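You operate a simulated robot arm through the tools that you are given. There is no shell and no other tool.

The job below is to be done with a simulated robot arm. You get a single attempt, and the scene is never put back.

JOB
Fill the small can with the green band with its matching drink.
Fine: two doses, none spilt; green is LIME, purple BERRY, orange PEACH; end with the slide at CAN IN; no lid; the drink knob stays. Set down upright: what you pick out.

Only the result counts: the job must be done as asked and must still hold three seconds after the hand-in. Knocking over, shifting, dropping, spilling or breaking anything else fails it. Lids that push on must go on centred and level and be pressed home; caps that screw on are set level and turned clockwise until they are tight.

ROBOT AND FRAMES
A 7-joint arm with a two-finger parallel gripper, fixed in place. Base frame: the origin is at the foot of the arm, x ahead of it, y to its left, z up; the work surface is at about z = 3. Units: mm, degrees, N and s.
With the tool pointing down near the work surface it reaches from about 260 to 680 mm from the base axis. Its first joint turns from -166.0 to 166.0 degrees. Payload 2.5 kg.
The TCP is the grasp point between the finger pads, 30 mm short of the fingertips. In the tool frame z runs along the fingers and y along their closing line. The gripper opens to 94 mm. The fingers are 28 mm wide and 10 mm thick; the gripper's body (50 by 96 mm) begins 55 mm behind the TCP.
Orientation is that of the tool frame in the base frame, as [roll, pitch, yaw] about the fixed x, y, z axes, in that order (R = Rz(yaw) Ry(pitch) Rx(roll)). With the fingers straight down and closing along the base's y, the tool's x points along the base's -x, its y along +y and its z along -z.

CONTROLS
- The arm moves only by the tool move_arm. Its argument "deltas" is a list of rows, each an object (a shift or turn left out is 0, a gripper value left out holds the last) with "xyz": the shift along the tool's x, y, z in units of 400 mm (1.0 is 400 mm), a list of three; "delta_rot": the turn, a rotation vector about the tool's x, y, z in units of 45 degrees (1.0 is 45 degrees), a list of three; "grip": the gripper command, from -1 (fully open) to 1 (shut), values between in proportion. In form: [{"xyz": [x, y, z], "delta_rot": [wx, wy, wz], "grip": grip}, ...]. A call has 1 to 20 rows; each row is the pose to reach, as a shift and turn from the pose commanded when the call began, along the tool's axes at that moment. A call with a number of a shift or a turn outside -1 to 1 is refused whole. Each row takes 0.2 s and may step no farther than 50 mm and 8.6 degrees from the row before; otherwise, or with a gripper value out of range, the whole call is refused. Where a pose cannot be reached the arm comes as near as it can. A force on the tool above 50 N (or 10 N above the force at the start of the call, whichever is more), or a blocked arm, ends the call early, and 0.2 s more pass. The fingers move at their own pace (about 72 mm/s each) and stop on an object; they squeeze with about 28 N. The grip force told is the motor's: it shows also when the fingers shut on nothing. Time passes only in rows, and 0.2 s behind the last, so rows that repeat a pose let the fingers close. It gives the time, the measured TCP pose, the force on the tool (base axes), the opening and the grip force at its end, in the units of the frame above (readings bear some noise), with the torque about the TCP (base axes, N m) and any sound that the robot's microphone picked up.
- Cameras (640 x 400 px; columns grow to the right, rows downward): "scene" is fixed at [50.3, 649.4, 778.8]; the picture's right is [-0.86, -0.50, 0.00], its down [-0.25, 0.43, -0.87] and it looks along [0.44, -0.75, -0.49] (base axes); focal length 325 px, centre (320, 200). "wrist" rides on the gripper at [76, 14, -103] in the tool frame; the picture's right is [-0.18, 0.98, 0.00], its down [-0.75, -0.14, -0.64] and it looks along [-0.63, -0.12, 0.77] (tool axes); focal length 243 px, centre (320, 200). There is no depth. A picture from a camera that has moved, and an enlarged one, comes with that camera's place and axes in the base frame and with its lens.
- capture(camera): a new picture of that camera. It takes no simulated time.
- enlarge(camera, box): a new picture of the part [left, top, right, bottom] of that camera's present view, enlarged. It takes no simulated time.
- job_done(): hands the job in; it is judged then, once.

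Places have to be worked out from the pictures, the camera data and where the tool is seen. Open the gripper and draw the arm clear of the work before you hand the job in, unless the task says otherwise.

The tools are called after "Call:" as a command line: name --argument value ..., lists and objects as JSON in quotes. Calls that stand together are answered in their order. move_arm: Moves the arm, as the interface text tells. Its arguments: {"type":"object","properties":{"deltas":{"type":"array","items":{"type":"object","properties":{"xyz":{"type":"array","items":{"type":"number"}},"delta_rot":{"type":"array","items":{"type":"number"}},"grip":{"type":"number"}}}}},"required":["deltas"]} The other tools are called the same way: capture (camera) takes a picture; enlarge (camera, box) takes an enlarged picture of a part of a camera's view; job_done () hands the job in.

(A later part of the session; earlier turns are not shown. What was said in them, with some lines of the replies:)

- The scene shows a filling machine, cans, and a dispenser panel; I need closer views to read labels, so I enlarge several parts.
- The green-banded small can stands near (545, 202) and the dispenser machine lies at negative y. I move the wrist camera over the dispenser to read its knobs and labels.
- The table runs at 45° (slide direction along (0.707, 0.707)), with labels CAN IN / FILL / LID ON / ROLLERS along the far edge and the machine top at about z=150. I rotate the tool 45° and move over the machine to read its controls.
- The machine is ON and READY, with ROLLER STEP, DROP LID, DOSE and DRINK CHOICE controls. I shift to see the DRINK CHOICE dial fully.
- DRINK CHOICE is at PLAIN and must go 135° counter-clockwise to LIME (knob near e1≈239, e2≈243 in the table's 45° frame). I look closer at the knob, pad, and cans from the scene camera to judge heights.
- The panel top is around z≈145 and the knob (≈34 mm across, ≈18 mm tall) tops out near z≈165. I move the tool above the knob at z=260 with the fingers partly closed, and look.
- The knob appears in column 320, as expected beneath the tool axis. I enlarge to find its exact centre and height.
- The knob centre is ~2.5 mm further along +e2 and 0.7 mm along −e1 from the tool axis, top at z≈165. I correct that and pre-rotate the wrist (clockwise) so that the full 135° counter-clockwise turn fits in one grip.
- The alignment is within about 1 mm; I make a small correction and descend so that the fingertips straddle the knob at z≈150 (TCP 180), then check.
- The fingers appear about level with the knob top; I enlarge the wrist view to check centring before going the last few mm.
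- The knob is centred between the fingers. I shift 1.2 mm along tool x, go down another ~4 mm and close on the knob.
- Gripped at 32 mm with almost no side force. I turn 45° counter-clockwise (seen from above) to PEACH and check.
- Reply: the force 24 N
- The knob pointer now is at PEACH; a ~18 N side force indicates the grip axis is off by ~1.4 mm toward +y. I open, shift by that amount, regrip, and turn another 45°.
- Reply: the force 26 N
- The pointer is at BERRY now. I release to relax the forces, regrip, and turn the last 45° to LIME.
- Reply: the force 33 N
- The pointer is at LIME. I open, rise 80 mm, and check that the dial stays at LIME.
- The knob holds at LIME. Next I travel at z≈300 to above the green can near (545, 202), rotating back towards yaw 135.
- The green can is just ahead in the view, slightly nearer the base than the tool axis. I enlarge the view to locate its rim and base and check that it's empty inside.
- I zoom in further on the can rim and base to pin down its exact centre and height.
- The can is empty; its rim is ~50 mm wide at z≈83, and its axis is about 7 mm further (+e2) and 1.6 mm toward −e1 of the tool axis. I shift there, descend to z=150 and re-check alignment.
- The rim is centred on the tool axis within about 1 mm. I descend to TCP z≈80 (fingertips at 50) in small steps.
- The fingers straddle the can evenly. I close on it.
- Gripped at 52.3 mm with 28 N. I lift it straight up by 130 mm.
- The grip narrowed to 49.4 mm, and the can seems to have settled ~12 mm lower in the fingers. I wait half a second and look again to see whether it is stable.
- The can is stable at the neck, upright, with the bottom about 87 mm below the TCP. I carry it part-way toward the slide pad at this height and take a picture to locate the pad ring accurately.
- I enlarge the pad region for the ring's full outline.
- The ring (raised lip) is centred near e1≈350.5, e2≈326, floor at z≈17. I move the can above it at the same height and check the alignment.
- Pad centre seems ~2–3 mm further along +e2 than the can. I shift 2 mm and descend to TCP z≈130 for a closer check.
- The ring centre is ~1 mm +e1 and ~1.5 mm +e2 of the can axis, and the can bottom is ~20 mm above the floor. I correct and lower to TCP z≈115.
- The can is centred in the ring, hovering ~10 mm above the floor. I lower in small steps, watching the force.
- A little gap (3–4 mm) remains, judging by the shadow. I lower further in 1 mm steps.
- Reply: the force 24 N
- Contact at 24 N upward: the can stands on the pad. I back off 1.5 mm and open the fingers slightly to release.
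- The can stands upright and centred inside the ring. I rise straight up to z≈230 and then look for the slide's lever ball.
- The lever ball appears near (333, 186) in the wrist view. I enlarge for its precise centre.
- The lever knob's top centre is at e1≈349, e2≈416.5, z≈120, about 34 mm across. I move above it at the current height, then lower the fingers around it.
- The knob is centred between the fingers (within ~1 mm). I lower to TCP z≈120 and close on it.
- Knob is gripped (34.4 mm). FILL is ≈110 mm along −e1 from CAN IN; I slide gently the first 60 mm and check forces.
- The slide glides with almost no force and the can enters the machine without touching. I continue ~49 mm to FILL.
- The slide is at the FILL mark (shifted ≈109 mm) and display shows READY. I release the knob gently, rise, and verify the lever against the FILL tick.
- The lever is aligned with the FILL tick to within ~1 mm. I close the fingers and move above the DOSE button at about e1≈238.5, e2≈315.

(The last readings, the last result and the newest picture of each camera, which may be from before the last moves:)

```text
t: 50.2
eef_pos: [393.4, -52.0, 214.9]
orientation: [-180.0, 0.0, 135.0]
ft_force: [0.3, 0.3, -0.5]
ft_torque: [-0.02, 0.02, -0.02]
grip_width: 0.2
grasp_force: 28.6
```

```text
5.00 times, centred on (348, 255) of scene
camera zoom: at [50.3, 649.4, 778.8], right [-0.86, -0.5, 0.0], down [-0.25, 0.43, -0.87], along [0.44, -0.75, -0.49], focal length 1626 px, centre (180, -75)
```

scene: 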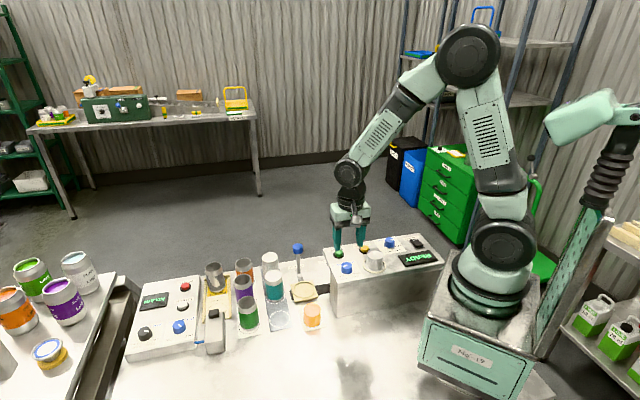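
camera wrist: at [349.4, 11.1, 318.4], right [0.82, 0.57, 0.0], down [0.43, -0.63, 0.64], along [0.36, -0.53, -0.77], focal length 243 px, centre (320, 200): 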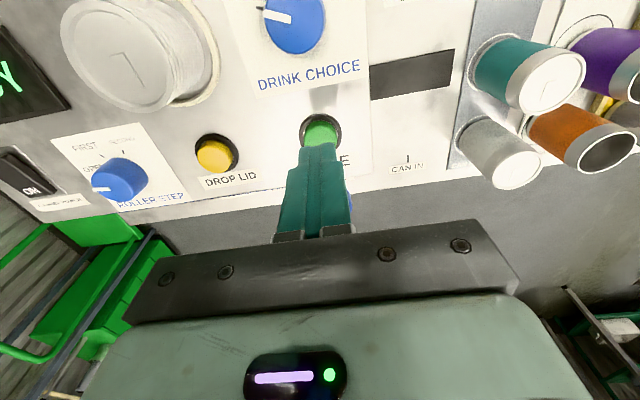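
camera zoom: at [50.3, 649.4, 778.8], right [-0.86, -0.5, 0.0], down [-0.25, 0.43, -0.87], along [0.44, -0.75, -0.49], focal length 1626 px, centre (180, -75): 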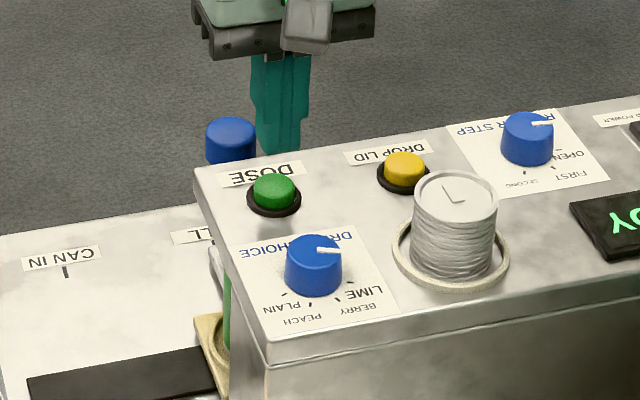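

The button is centred laterally and ~1.5 mm farther along +e2. I shift and lower to ~6 mm above it.

Call:
move_arm --deltas '[{"xyz": [-0.004, 0.001, 0.02], "grip": 1.0}, {"xyz": [-0.004, 0.001, 0.04], "grip": 1.0}, {"xyz": [-0.004, 0.001, 0.055], "grip": 1.0}, {"xyz": [-0.004, 0.001, 0.055], "grip": 1.0}]'

Call:
enlarge --camera "wrist" --box '[240, 90, 400, 190]'

Call:
enlarge --camera "scene" --box '[324, 230, 364, 265]'

```text
t: 51.2
eef_pos: [394.4, -53.7, 193.9]
orientation: [-180.0, 0.0, 135.1]
ft_force: [-0.3, 0.3, -0.2]
ft_torque: [0.0, 0.0, -0.03]
grip_width: 0.0
grasp_force: 27.9
```

```text
4.00 times, centred on (320, 140) of wrist
camera zoom: at [350.7, 10.4, 296.3], right [0.83, 0.56, 0.0], down [0.43, -0.63, 0.64], along [0.36, -0.53, -0.77], focal length 970 px, centre (320, 440)
```

zoom: 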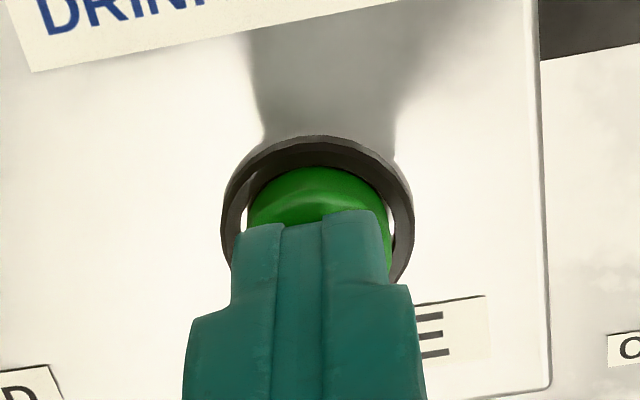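

```text
11.43 times, centred on (344, 248) of scene
camera zoom: at [50.3, 649.4, 778.8], right [-0.86, -0.5, 0.0], down [-0.25, 0.43, -0.87], along [0.44, -0.75, -0.49], focal length 3717 px, centre (46, -343)
```

zoom: 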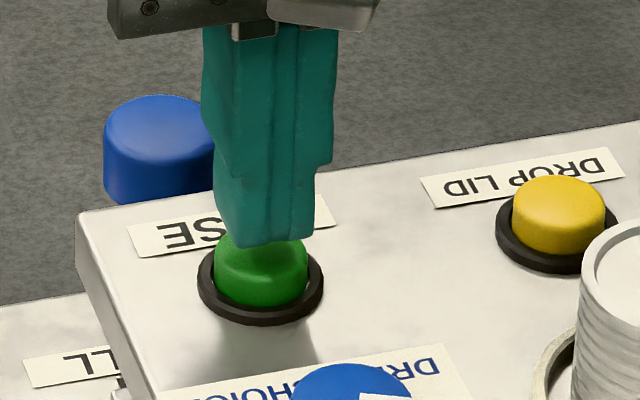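

The tips are right over the green button. I lower 1.5 mm per row for about 6 mm and read the force.

Call:
move_arm --deltas '[{"xyz": [0, 0, 0.00375], "grip": 1.0}, {"xyz": [0, 0, 0.0075], "grip": 1.0}, {"xyz": [0, 0, 0.01125], "grip": 1.0}, {"xyz": [0, 0, 0.015], "grip": 1.0}]'

Call:
enlarge --camera "scene" --box '[324, 230, 364, 265]'

Call:
enlarge --camera "scene" --box '[320, 225, 448, 305]'

```text
t: 52.2
eef_pos: [394.6, -54.5, 188.0]
orientation: [-179.9, 0.0, 135.0]
ft_force: [0.2, -0.7, 0.7]
ft_torque: [0.0, 0.02, 0.02]
grip_width: 0.2
grasp_force: 28.0
```

```text
11.43 times, centred on (344, 248) of scene
camera zoom: at [50.3, 649.4, 778.8], right [-0.86, -0.5, 0.0], down [-0.25, 0.43, -0.87], along [0.44, -0.75, -0.49], focal length 3717 px, centre (46, -343)
```

zoom: 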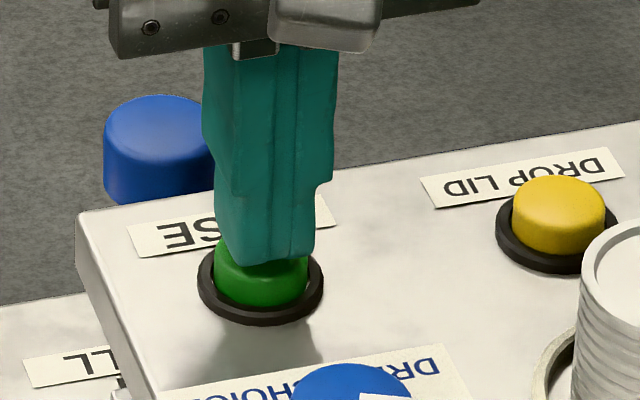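

```text
5.00 times, centred on (384, 265) of scene
camera zoom: at [50.3, 649.4, 778.8], right [-0.86, -0.5, 0.0], down [-0.25, 0.43, -0.87], along [0.44, -0.75, -0.49], focal length 1626 px, centre (0, -125)
```

zoom: 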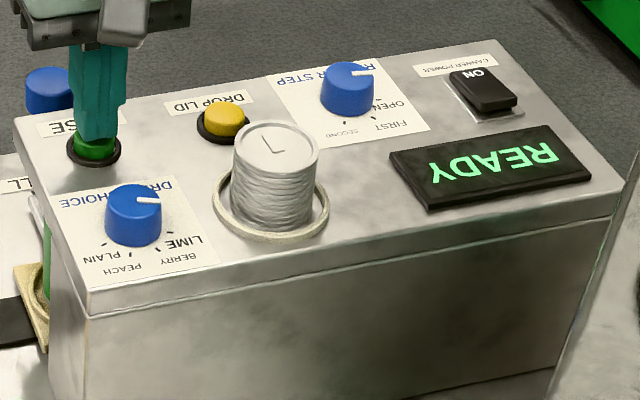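

No contact yet. I go on down another 3 mm.

Call:
move_arm --deltas '[{"xyz": [0, 0, 0.0025], "grip": 1.0}, {"xyz": [0, 0, 0.005], "grip": 1.0}, {"xyz": [0, 0, 0.0075], "grip": 1.0}]'

Call:
enlarge --camera "scene" --box '[324, 225, 420, 285]'

```text
t: 53.0
eef_pos: [394.3, -54.3, 183.8]
orientation: [180.0, -0.1, 135.0]
ft_force: [0.1, 0.1, 0.1]
ft_torque: [-0.01, -0.02, 0.01]
grip_width: 0.1
grasp_force: 27.8
```

```text
6.67 times, centred on (372, 255) of scene
camera zoom: at [50.3, 649.4, 778.8], right [-0.86, -0.5, 0.0], down [-0.25, 0.43, -0.87], along [0.44, -0.75, -0.49], focal length 2168 px, centre (-27, -167)
```

zoom: 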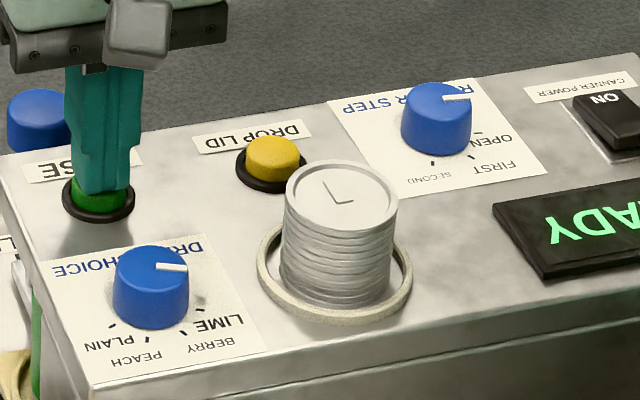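

Still no contact (tips at z≈154). I continue 1 mm per row.

Call:
move_arm --deltas '[{"xyz": [0, 0, 0.0025], "grip": 1.0}, {"xyz": [0, 0, 0.005], "grip": 1.0}]'

Call:
enlarge --camera "scene" --box '[324, 225, 452, 305]'

```text
t: 53.6
eef_pos: [394.8, -52.8, 183.0]
orientation: [-180.0, 0.1, 135.0]
ft_force: [-0.4, -0.8, 2.1]
ft_torque: [-0.02, 0.04, 0.02]
grip_width: 0.1
grasp_force: 28.5
```

```text
5.00 times, centred on (388, 265) of scene
camera zoom: at [50.3, 649.4, 778.8], right [-0.86, -0.5, 0.0], down [-0.25, 0.43, -0.87], along [0.44, -0.75, -0.49], focal length 1626 px, centre (-20, -125)
```

zoom: 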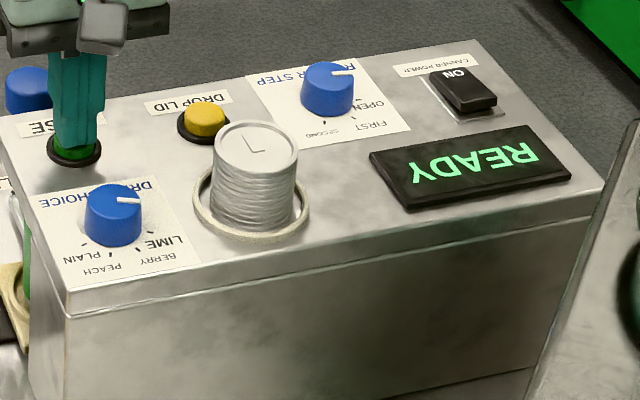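

Contact begins (2 N). I press 2 mm deeper and watch for a click or display change.

Call:
move_arm --deltas '[{"xyz": [0, 0, 0.0025], "grip": 1.0}, {"xyz": [0, 0, 0.005], "grip": 1.0}]'

Call:
enlarge --camera "scene" --box '[324, 225, 452, 305]'

```text
t: 54.2
eef_pos: [395.2, -53.0, 180.4]
orientation: [-179.9, 0.0, 135.0]
ft_force: [-0.9, 0.2, 3.0]
ft_torque: [0.01, 0.04, 0.01]
grip_width: 0.0
grasp_force: 28.0
heard: click
```

```text
5.00 times, centred on (388, 265) of scene
camera zoom: at [50.3, 649.4, 778.8], right [-0.86, -0.5, 0.0], down [-0.25, 0.43, -0.87], along [0.44, -0.75, -0.49], focal length 1626 px, centre (-20, -125)
```

zoom: 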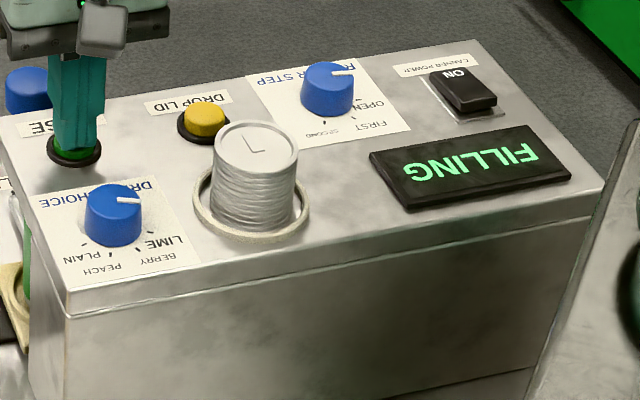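

A click was heard and the display shows FILLING. I lift off the button by 12 mm and wait for the dose to finish.

Call:
move_arm --deltas '[{"xyz": [0, 0, -0.015], "grip": 1.0}, {"xyz": [0, 0, -0.03], "grip": 1.0}, {"xyz": [0, 0, -0.03], "grip": 1.0}, {"xyz": [0, 0, -0.03], "grip": 1.0}, {"xyz": [0, 0, -0.03], "grip": 1.0}]'

Call:
enlarge --camera "scene" --box '[324, 225, 452, 305]'

```text
t: 55.4
eef_pos: [394.9, -53.5, 191.5]
orientation: [-180.0, 0.0, 135.0]
ft_force: [-0.2, 0.5, 0.7]
ft_torque: [0.02, 0.01, 0.01]
grip_width: 0.0
grasp_force: 28.0
```

```text
5.00 times, centred on (388, 265) of scene
camera zoom: at [50.3, 649.4, 778.8], right [-0.86, -0.5, 0.0], down [-0.25, 0.43, -0.87], along [0.44, -0.75, -0.49], focal length 1626 px, centre (-20, -125)
```

zoom: 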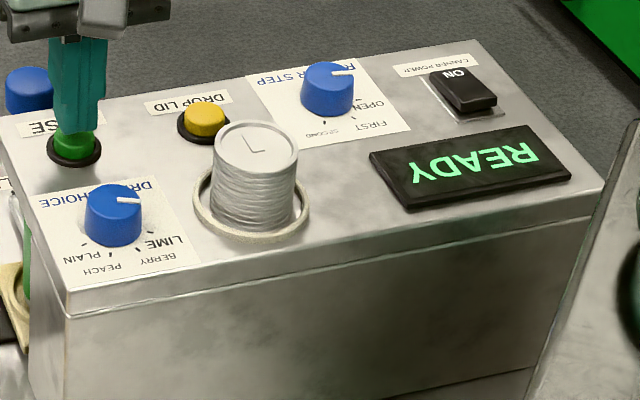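

Back to READY after the first dose. I press the button a second time to the same depth.

Call:
move_arm --deltas '[{"xyz": [0, 0, 0.012], "grip": 1.0}, {"xyz": [0, 0, 0.02], "grip": 1.0}, {"xyz": [0, 0, 0.025], "grip": 1.0}, {"xyz": [0, 0, 0.03], "grip": 1.0}]'

Call:
enlarge --camera "scene" --box '[324, 225, 452, 305]'

```text
t: 56.4
eef_pos: [394.7, -53.0, 180.2]
orientation: [-180.0, 0.0, 135.0]
ft_force: [-1.4, 0.4, 3.3]
ft_torque: [-0.01, 0.04, -0.03]
grip_width: 0.1
grasp_force: 28.4
heard: click
```

```text
5.00 times, centred on (388, 265) of scene
camera zoom: at [50.3, 649.4, 778.8], right [-0.86, -0.5, 0.0], down [-0.25, 0.43, -0.87], along [0.44, -0.75, -0.49], focal length 1626 px, centre (-20, -125)
```

zoom: 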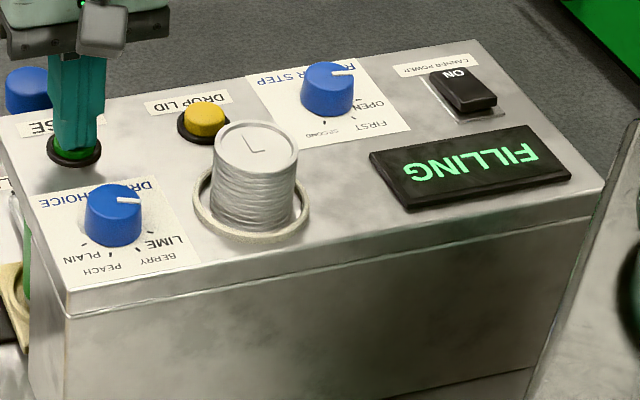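

The second dose is running (click, FILLING). I lift off straight up well clear, and wait for it to finish.

Call:
move_arm --deltas '[{"xyz": [0, 0, -0.02], "grip": 1.0}, {"xyz": [0, 0, -0.05], "grip": 1.0}, {"xyz": [0, 0, -0.1], "grip": 1.0}, {"xyz": [0, 0, -0.15], "grip": 1.0}, {"xyz": [0, 0, -0.15], "grip": 1.0}, {"xyz": [0, 0, -0.15], "grip": 1.0}, {"xyz": [0, 0, -0.15], "grip": 1.0}]'

Call:
enlarge --camera "scene" --box '[324, 225, 452, 305]'

Call:
capture --camera "wrist"

```text
t: 58.0
eef_pos: [393.5, -53.6, 241.0]
orientation: [-179.9, 0.0, 135.0]
ft_force: [0.3, 0.0, -0.3]
ft_torque: [0.01, -0.03, 0.0]
grip_width: 0.0
grasp_force: 28.7
```

```text
5.00 times, centred on (388, 265) of scene
camera zoom: at [50.3, 649.4, 778.8], right [-0.86, -0.5, 0.0], down [-0.25, 0.43, -0.87], along [0.44, -0.75, -0.49], focal length 1626 px, centre (-20, -125)
```

zoom: 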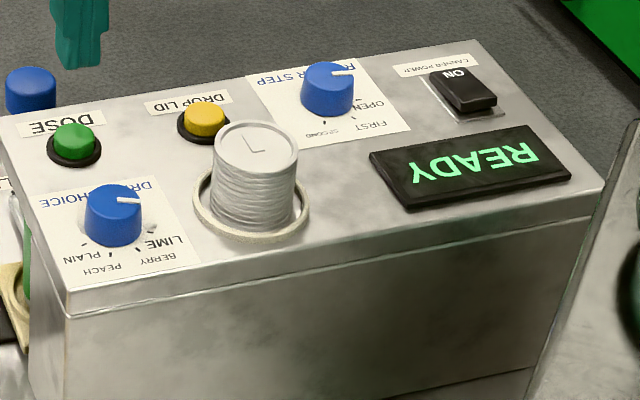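

```text
taken
camera wrist: at [350.7, 10.5, 343.1], right [0.83, 0.56, 0.0], down [0.43, -0.63, 0.64], along [0.36, -0.53, -0.77], focal length 243 px, centre (320, 200)
```

wrist: 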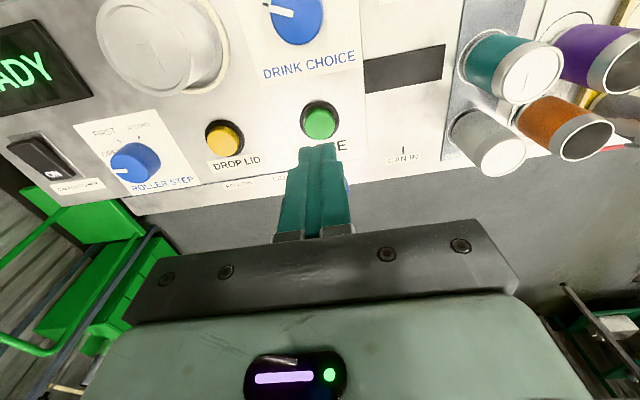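

Both doses are done, the display is READY and the dial still at LIME. I go back above the lever knob with the fingers opened.

Call:
move_arm --deltas '[{"xyz": [-0.05, -0.002, 0], "grip": 0.3}, {"xyz": [-0.13, -0.002, 0], "grip": -0.3}, {"xyz": [-0.2, -0.002, 0], "grip": -0.3}, {"xyz": [-0.246, -0.002, 0], "grip": -0.3}, {"xyz": [-0.246, -0.002, 0.1], "grip": -0.3}, {"xyz": [-0.246, -0.002, 0.15], "grip": -0.3}, {"xyz": [-0.246, -0.002, 0.15], "grip": -0.3}]'

Call:
enlarge --camera "wrist" --box '[224, 80, 416, 200]'

Call:
enlarge --camera "scene" --box '[276, 225, 372, 305]'

```text
t: 59.6
eef_pos: [464.0, -123.3, 180.3]
orientation: [180.0, 0.0, 135.1]
ft_force: [-0.4, -0.5, -0.4]
ft_torque: [0.02, 0.02, 0.01]
grip_width: 61.3
grasp_force: 0.1
```

```text
3.33 times, centred on (320, 140) of wrist
camera zoom: at [419.4, -59.5, 282.0], right [0.83, 0.56, 0.0], down [0.43, -0.63, 0.64], along [0.36, -0.53, -0.77], focal length 809 px, centre (320, 400)
```

zoom: 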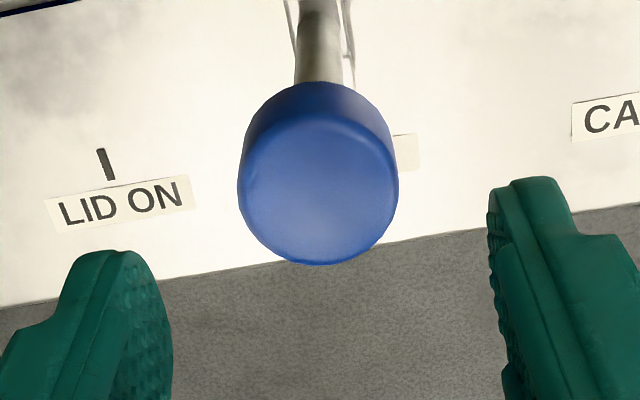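

```text
5.00 times, centred on (324, 265) of scene
camera zoom: at [50.3, 649.4, 778.8], right [-0.86, -0.5, 0.0], down [-0.25, 0.43, -0.87], along [0.44, -0.75, -0.49], focal length 1626 px, centre (300, -125)
```

zoom: 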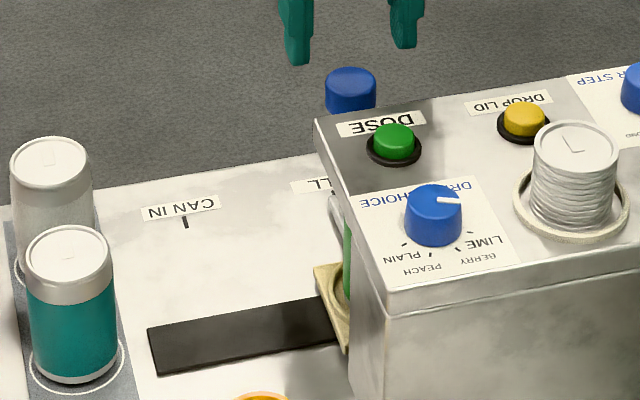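

The lever knob is centred between the fingers. I lower the last 60 mm and close on it gradually.

Call:
move_arm --deltas '[{"xyz": [0, 0, 0.05], "grip": -0.3}, {"xyz": [0, 0, 0.1], "grip": -0.3}, {"xyz": [0, 0, 0.14], "grip": -0.3}, {"xyz": [0, 0, 0.1525], "grip": -0.3}, {"xyz": [0, 0, 0.1525], "grip": 0.0}, {"xyz": [0, 0, 0.1525], "grip": 0.15}, {"xyz": [0, 0, 0.1525], "grip": 0.25}, {"xyz": [0, 0, 0.1525], "grip": 0.4}, {"xyz": [0, 0, 0.1525], "grip": 0.4}]'

Call:
capture --camera "wrist"

```text
t: 61.6
eef_pos: [464.1, -124.4, 119.0]
orientation: [179.9, 0.1, 135.0]
ft_force: [0.8, -0.3, -3.2]
ft_torque: [0.0, -0.01, -0.05]
grip_width: 34.2
grasp_force: 44.6
```

```text
taken
camera wrist: at [419.6, -60.2, 221.9], right [0.83, 0.56, 0.0], down [0.43, -0.63, 0.64], along [0.36, -0.53, -0.77], focal length 243 px, centre (320, 200)
```

wrist: 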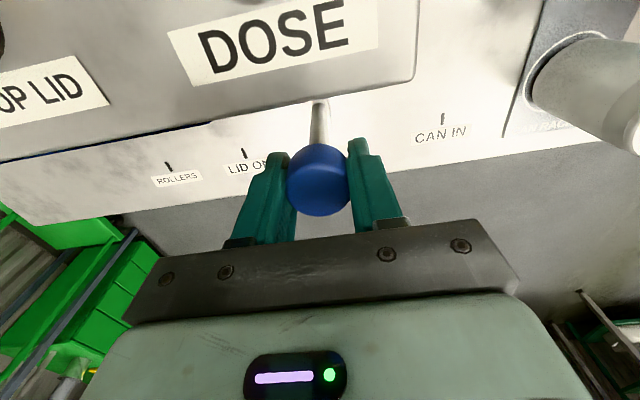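

Knob gripped. I slide it back +109 mm to CAN IN with a smooth, slow speed profile so the drink does not slosh.

Call:
move_arm --deltas '[{"xyz": [0, 0.0025, 0], "grip": 0.4}, {"xyz": [0, 0.00875, 0], "grip": 0.4}, {"xyz": [0, 0.01875, 0], "grip": 0.4}, {"xyz": [0, 0.0325, 0], "grip": 0.4}, {"xyz": [0, 0.04875, 0], "grip": 0.4}, {"xyz": [0, 0.066875, 0], "grip": 0.4}, {"xyz": [0, 0.085, 0], "grip": 0.4}, {"xyz": [0, 0.103125, 0], "grip": 0.4}, {"xyz": [0, 0.12125, 0], "grip": 0.4}, {"xyz": [0, 0.139375, 0], "grip": 0.4}, {"xyz": [0, 0.1575, 0], "grip": 0.4}, {"xyz": [0, 0.175625, 0], "grip": 0.4}, {"xyz": [0, 0.19375, 0], "grip": 0.4}, {"xyz": [0, 0.211875, 0], "grip": 0.4}, {"xyz": [0, 0.228125, 0], "grip": 0.4}, {"xyz": [0, 0.241875, 0], "grip": 0.4}, {"xyz": [0, 0.253125, 0], "grip": 0.4}, {"xyz": [0, 0.261875, 0], "grip": 0.4}, {"xyz": [0, 0.268125, 0], "grip": 0.4}, {"xyz": [0, 0.2725, 0], "grip": 0.4}]'

Call:
capture --camera "wrist"

Call:
enlarge --camera "scene" --box '[266, 225, 362, 305]'

```text
t: 65.8
eef_pos: [541.5, -45.9, 119.0]
orientation: [-179.9, -0.1, 135.0]
ft_force: [4.5, -4.0, -22.9]
ft_torque: [-0.13, -0.21, -0.01]
grip_width: 34.0
grasp_force: 45.0
```

```text
taken
camera wrist: at [496.9, 17.4, 222.1], right [0.83, 0.56, 0.0], down [0.43, -0.63, 0.64], along [0.36, -0.53, -0.77], focal length 243 px, centre (320, 200)
```

wrist: 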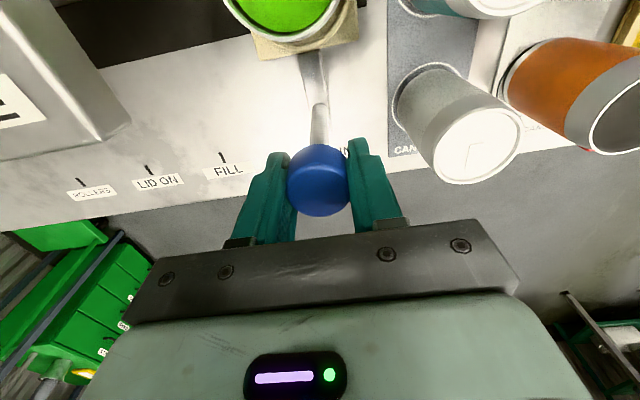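

```text
5.00 times, centred on (314, 265) of scene
camera zoom: at [50.3, 649.4, 778.8], right [-0.86, -0.5, 0.0], down [-0.25, 0.43, -0.87], along [0.44, -0.75, -0.49], focal length 1626 px, centre (350, -125)
```

zoom: 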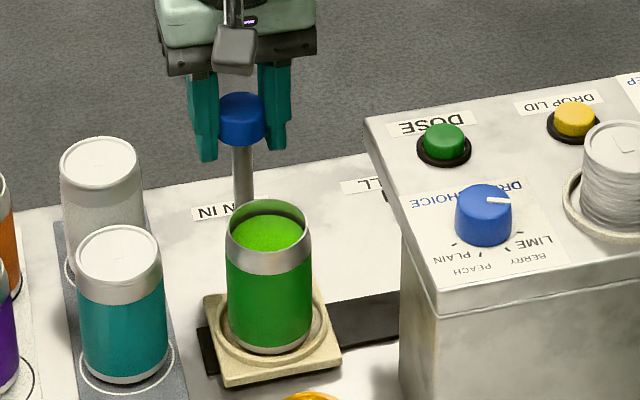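

The can now holds green drink and the slide is back where it began at CAN IN. There's a −23 N vertical load from a slight height mismatch, so I lower 1 mm to relieve it, then release gently.

Call:
move_arm --deltas '[{"xyz": [0, 0, 0.001], "grip": 0.4}, {"xyz": [0, 0, 0.002], "grip": 0.4}, {"xyz": [0, 0, 0.0025], "grip": 0.4}]'

```text
t: 66.6
eef_pos: [540.2, -46.5, 119.0]
orientation: [179.9, -0.1, 134.9]
ft_force: [-3.2, 2.7, -3.0]
ft_torque: [-0.33, -0.08, -0.09]
grip_width: 34.0
grasp_force: 44.6
```

The load is relieved (−3 N). I open the fingers gradually and then rise clear of the lever.

Call:
move_arm --deltas '[{"grip": 0.3}, {"grip": 0.24}, {"grip": 0.15}, {"grip": 0.0}, {"grip": -0.3}, {"grip": -0.3}, {"xyz": [0, 0, -0.03], "grip": -0.3}, {"xyz": [0, 0, -0.09], "grip": -0.3}, {"xyz": [0, 0, -0.17], "grip": -0.3}, {"xyz": [0, 0, -0.27], "grip": -0.3}, {"xyz": [0, 0, -0.38], "grip": -0.3}]'

Call:
capture --camera "wrist"

Call:
enlarge --camera "scene" --box '[250, 230, 346, 310]'

Call:
capture --camera "scene"

```text
t: 69.0
eef_pos: [541.0, -46.6, 270.3]
orientation: [-180.0, -0.1, 134.9]
ft_force: [0.9, -0.1, -0.3]
ft_torque: [0.01, 0.04, 0.03]
grip_width: 61.2
grasp_force: 0.0
```

```text
taken
camera wrist: at [496.9, 17.8, 373.1], right [0.83, 0.56, 0.0], down [0.43, -0.63, 0.64], along [0.36, -0.53, -0.77], focal length 243 px, centre (320, 200)
```

wrist: 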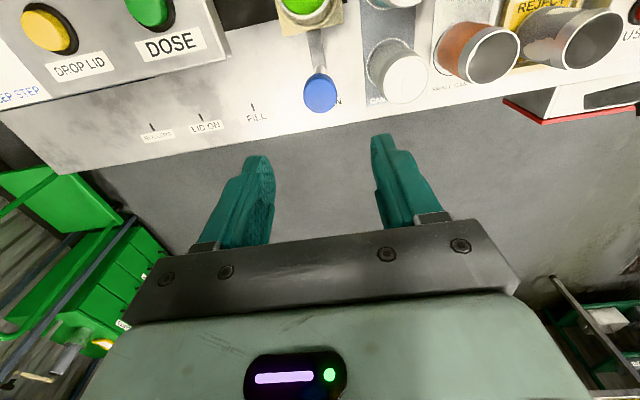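

```text
5.00 times, centred on (298, 270) of scene
camera zoom: at [50.3, 649.4, 778.8], right [-0.86, -0.5, 0.0], down [-0.25, 0.43, -0.87], along [0.44, -0.75, -0.49], focal length 1626 px, centre (430, -150)
```

zoom: 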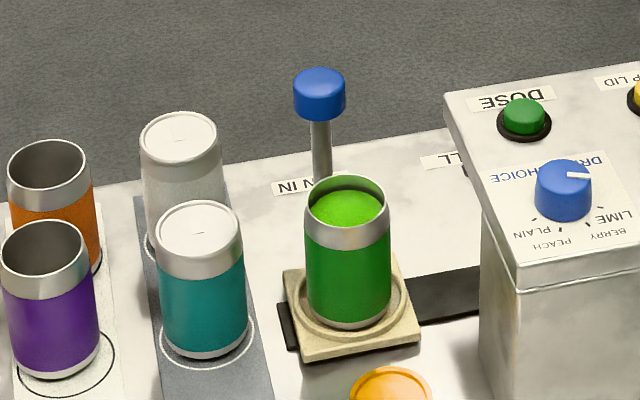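

```text
taken
```

scene: 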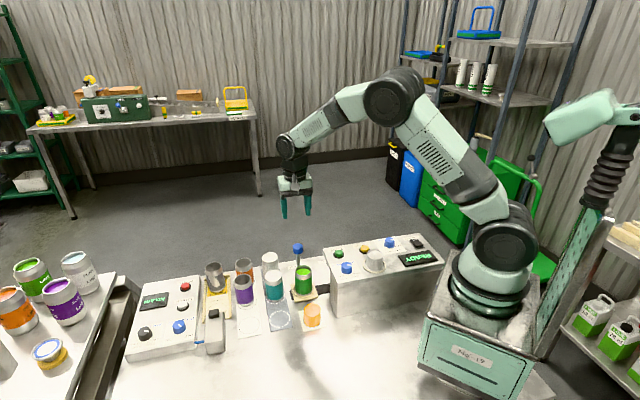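

The slide, dial and can look right; now I fully open the gripper, rise further clear, and check the can and pad for any spill.

Call:
move_arm --deltas '[{"xyz": [0.0, 0, -0.08], "grip": -1.0}, {"xyz": [0.0, 0, -0.18], "grip": -1.0}, {"xyz": [0.04, 0, -0.28], "grip": -1.0}, {"xyz": [0.1, 0, -0.36], "grip": -1.0}, {"xyz": [0.16, 0, -0.4], "grip": -1.0}, {"xyz": [0.2, 0, -0.4], "grip": -1.0}, {"xyz": [0.2, 0, -0.4], "grip": -1.0}]'

Call:
capture --camera "wrist"

Call:
enlarge --camera "wrist" --box '[256, 30, 416, 130]'

Call:
enlarge --camera "scene" --box '[280, 262, 336, 306]'

```text
t: 70.6
eef_pos: [485.0, 10.1, 429.9]
orientation: [-180.0, 0.1, 134.9]
ft_force: [-0.7, 0.0, 0.7]
ft_torque: [0.03, -0.05, -0.07]
grip_width: 93.7
grasp_force: 0.1
```

```text
taken
camera wrist: at [440.3, 74.2, 533.2], right [0.83, 0.56, 0.0], down [0.43, -0.63, 0.64], along [0.36, -0.53, -0.77], focal length 243 px, centre (320, 200)
```

wrist: 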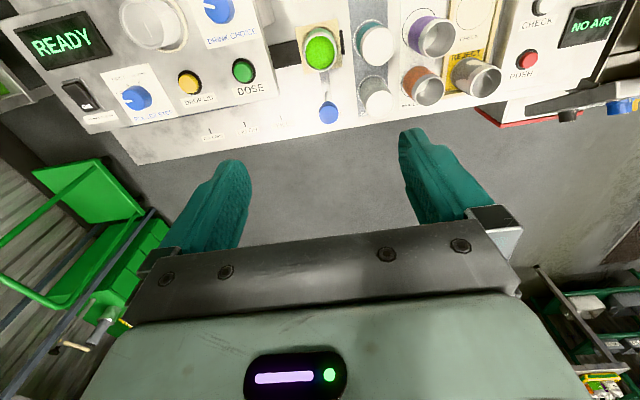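

```text
4.00 times, centred on (336, 80) of wrist
camera zoom: at [440.3, 74.2, 533.2], right [0.83, 0.56, 0.0], down [0.43, -0.63, 0.64], along [0.36, -0.53, -0.77], focal length 970 px, centre (256, 680)
```

zoom: 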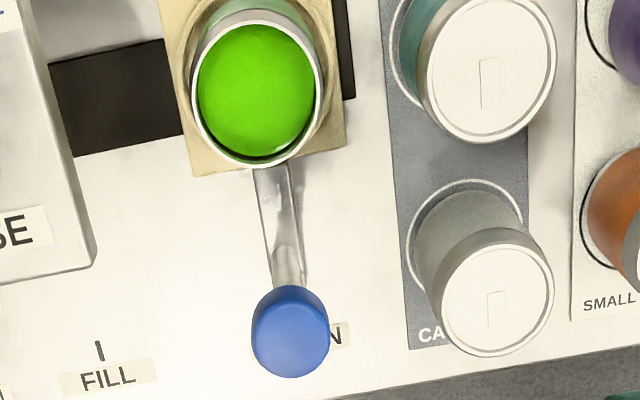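

```text
9.09 times, centred on (308, 284) of scene
camera zoom: at [50.3, 649.4, 778.8], right [-0.86, -0.5, 0.0], down [-0.25, 0.43, -0.87], along [0.44, -0.75, -0.49], focal length 2957 px, centre (429, -564)
```

zoom: 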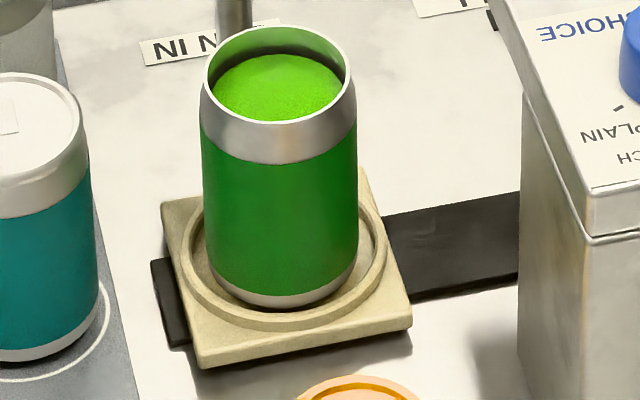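

The small green can stands upright on the pad at CAN IN, holding two doses of LIME. There is no spill and no lid, the dial is still at LIME, and the arm is clear with the gripper open. I hand the job in.

Call:
job_done

```text
The job is handed in.
```

I filled the small green-banded can with two doses of LIME and handed the job in. I don't have the judge's result.

- **Drink:** the dial was on PLAIN, so I turned it to LIME. I read "the drink knob stays" as leaving it there.
- **Doses:** I pressed DOSE twice with the slide at FILL. Each press clicked and showed FILLING, and the display went back to READY.
- **End state:** the slide is back at CAN IN. The can stands upright in the ring on the slide, with no lid and no spill visible in the last pictures.
- **Rest of the scene:** I moved nothing else. The arm is clear with the gripper open.

I left the filled can on the slide because no other place was given for it.
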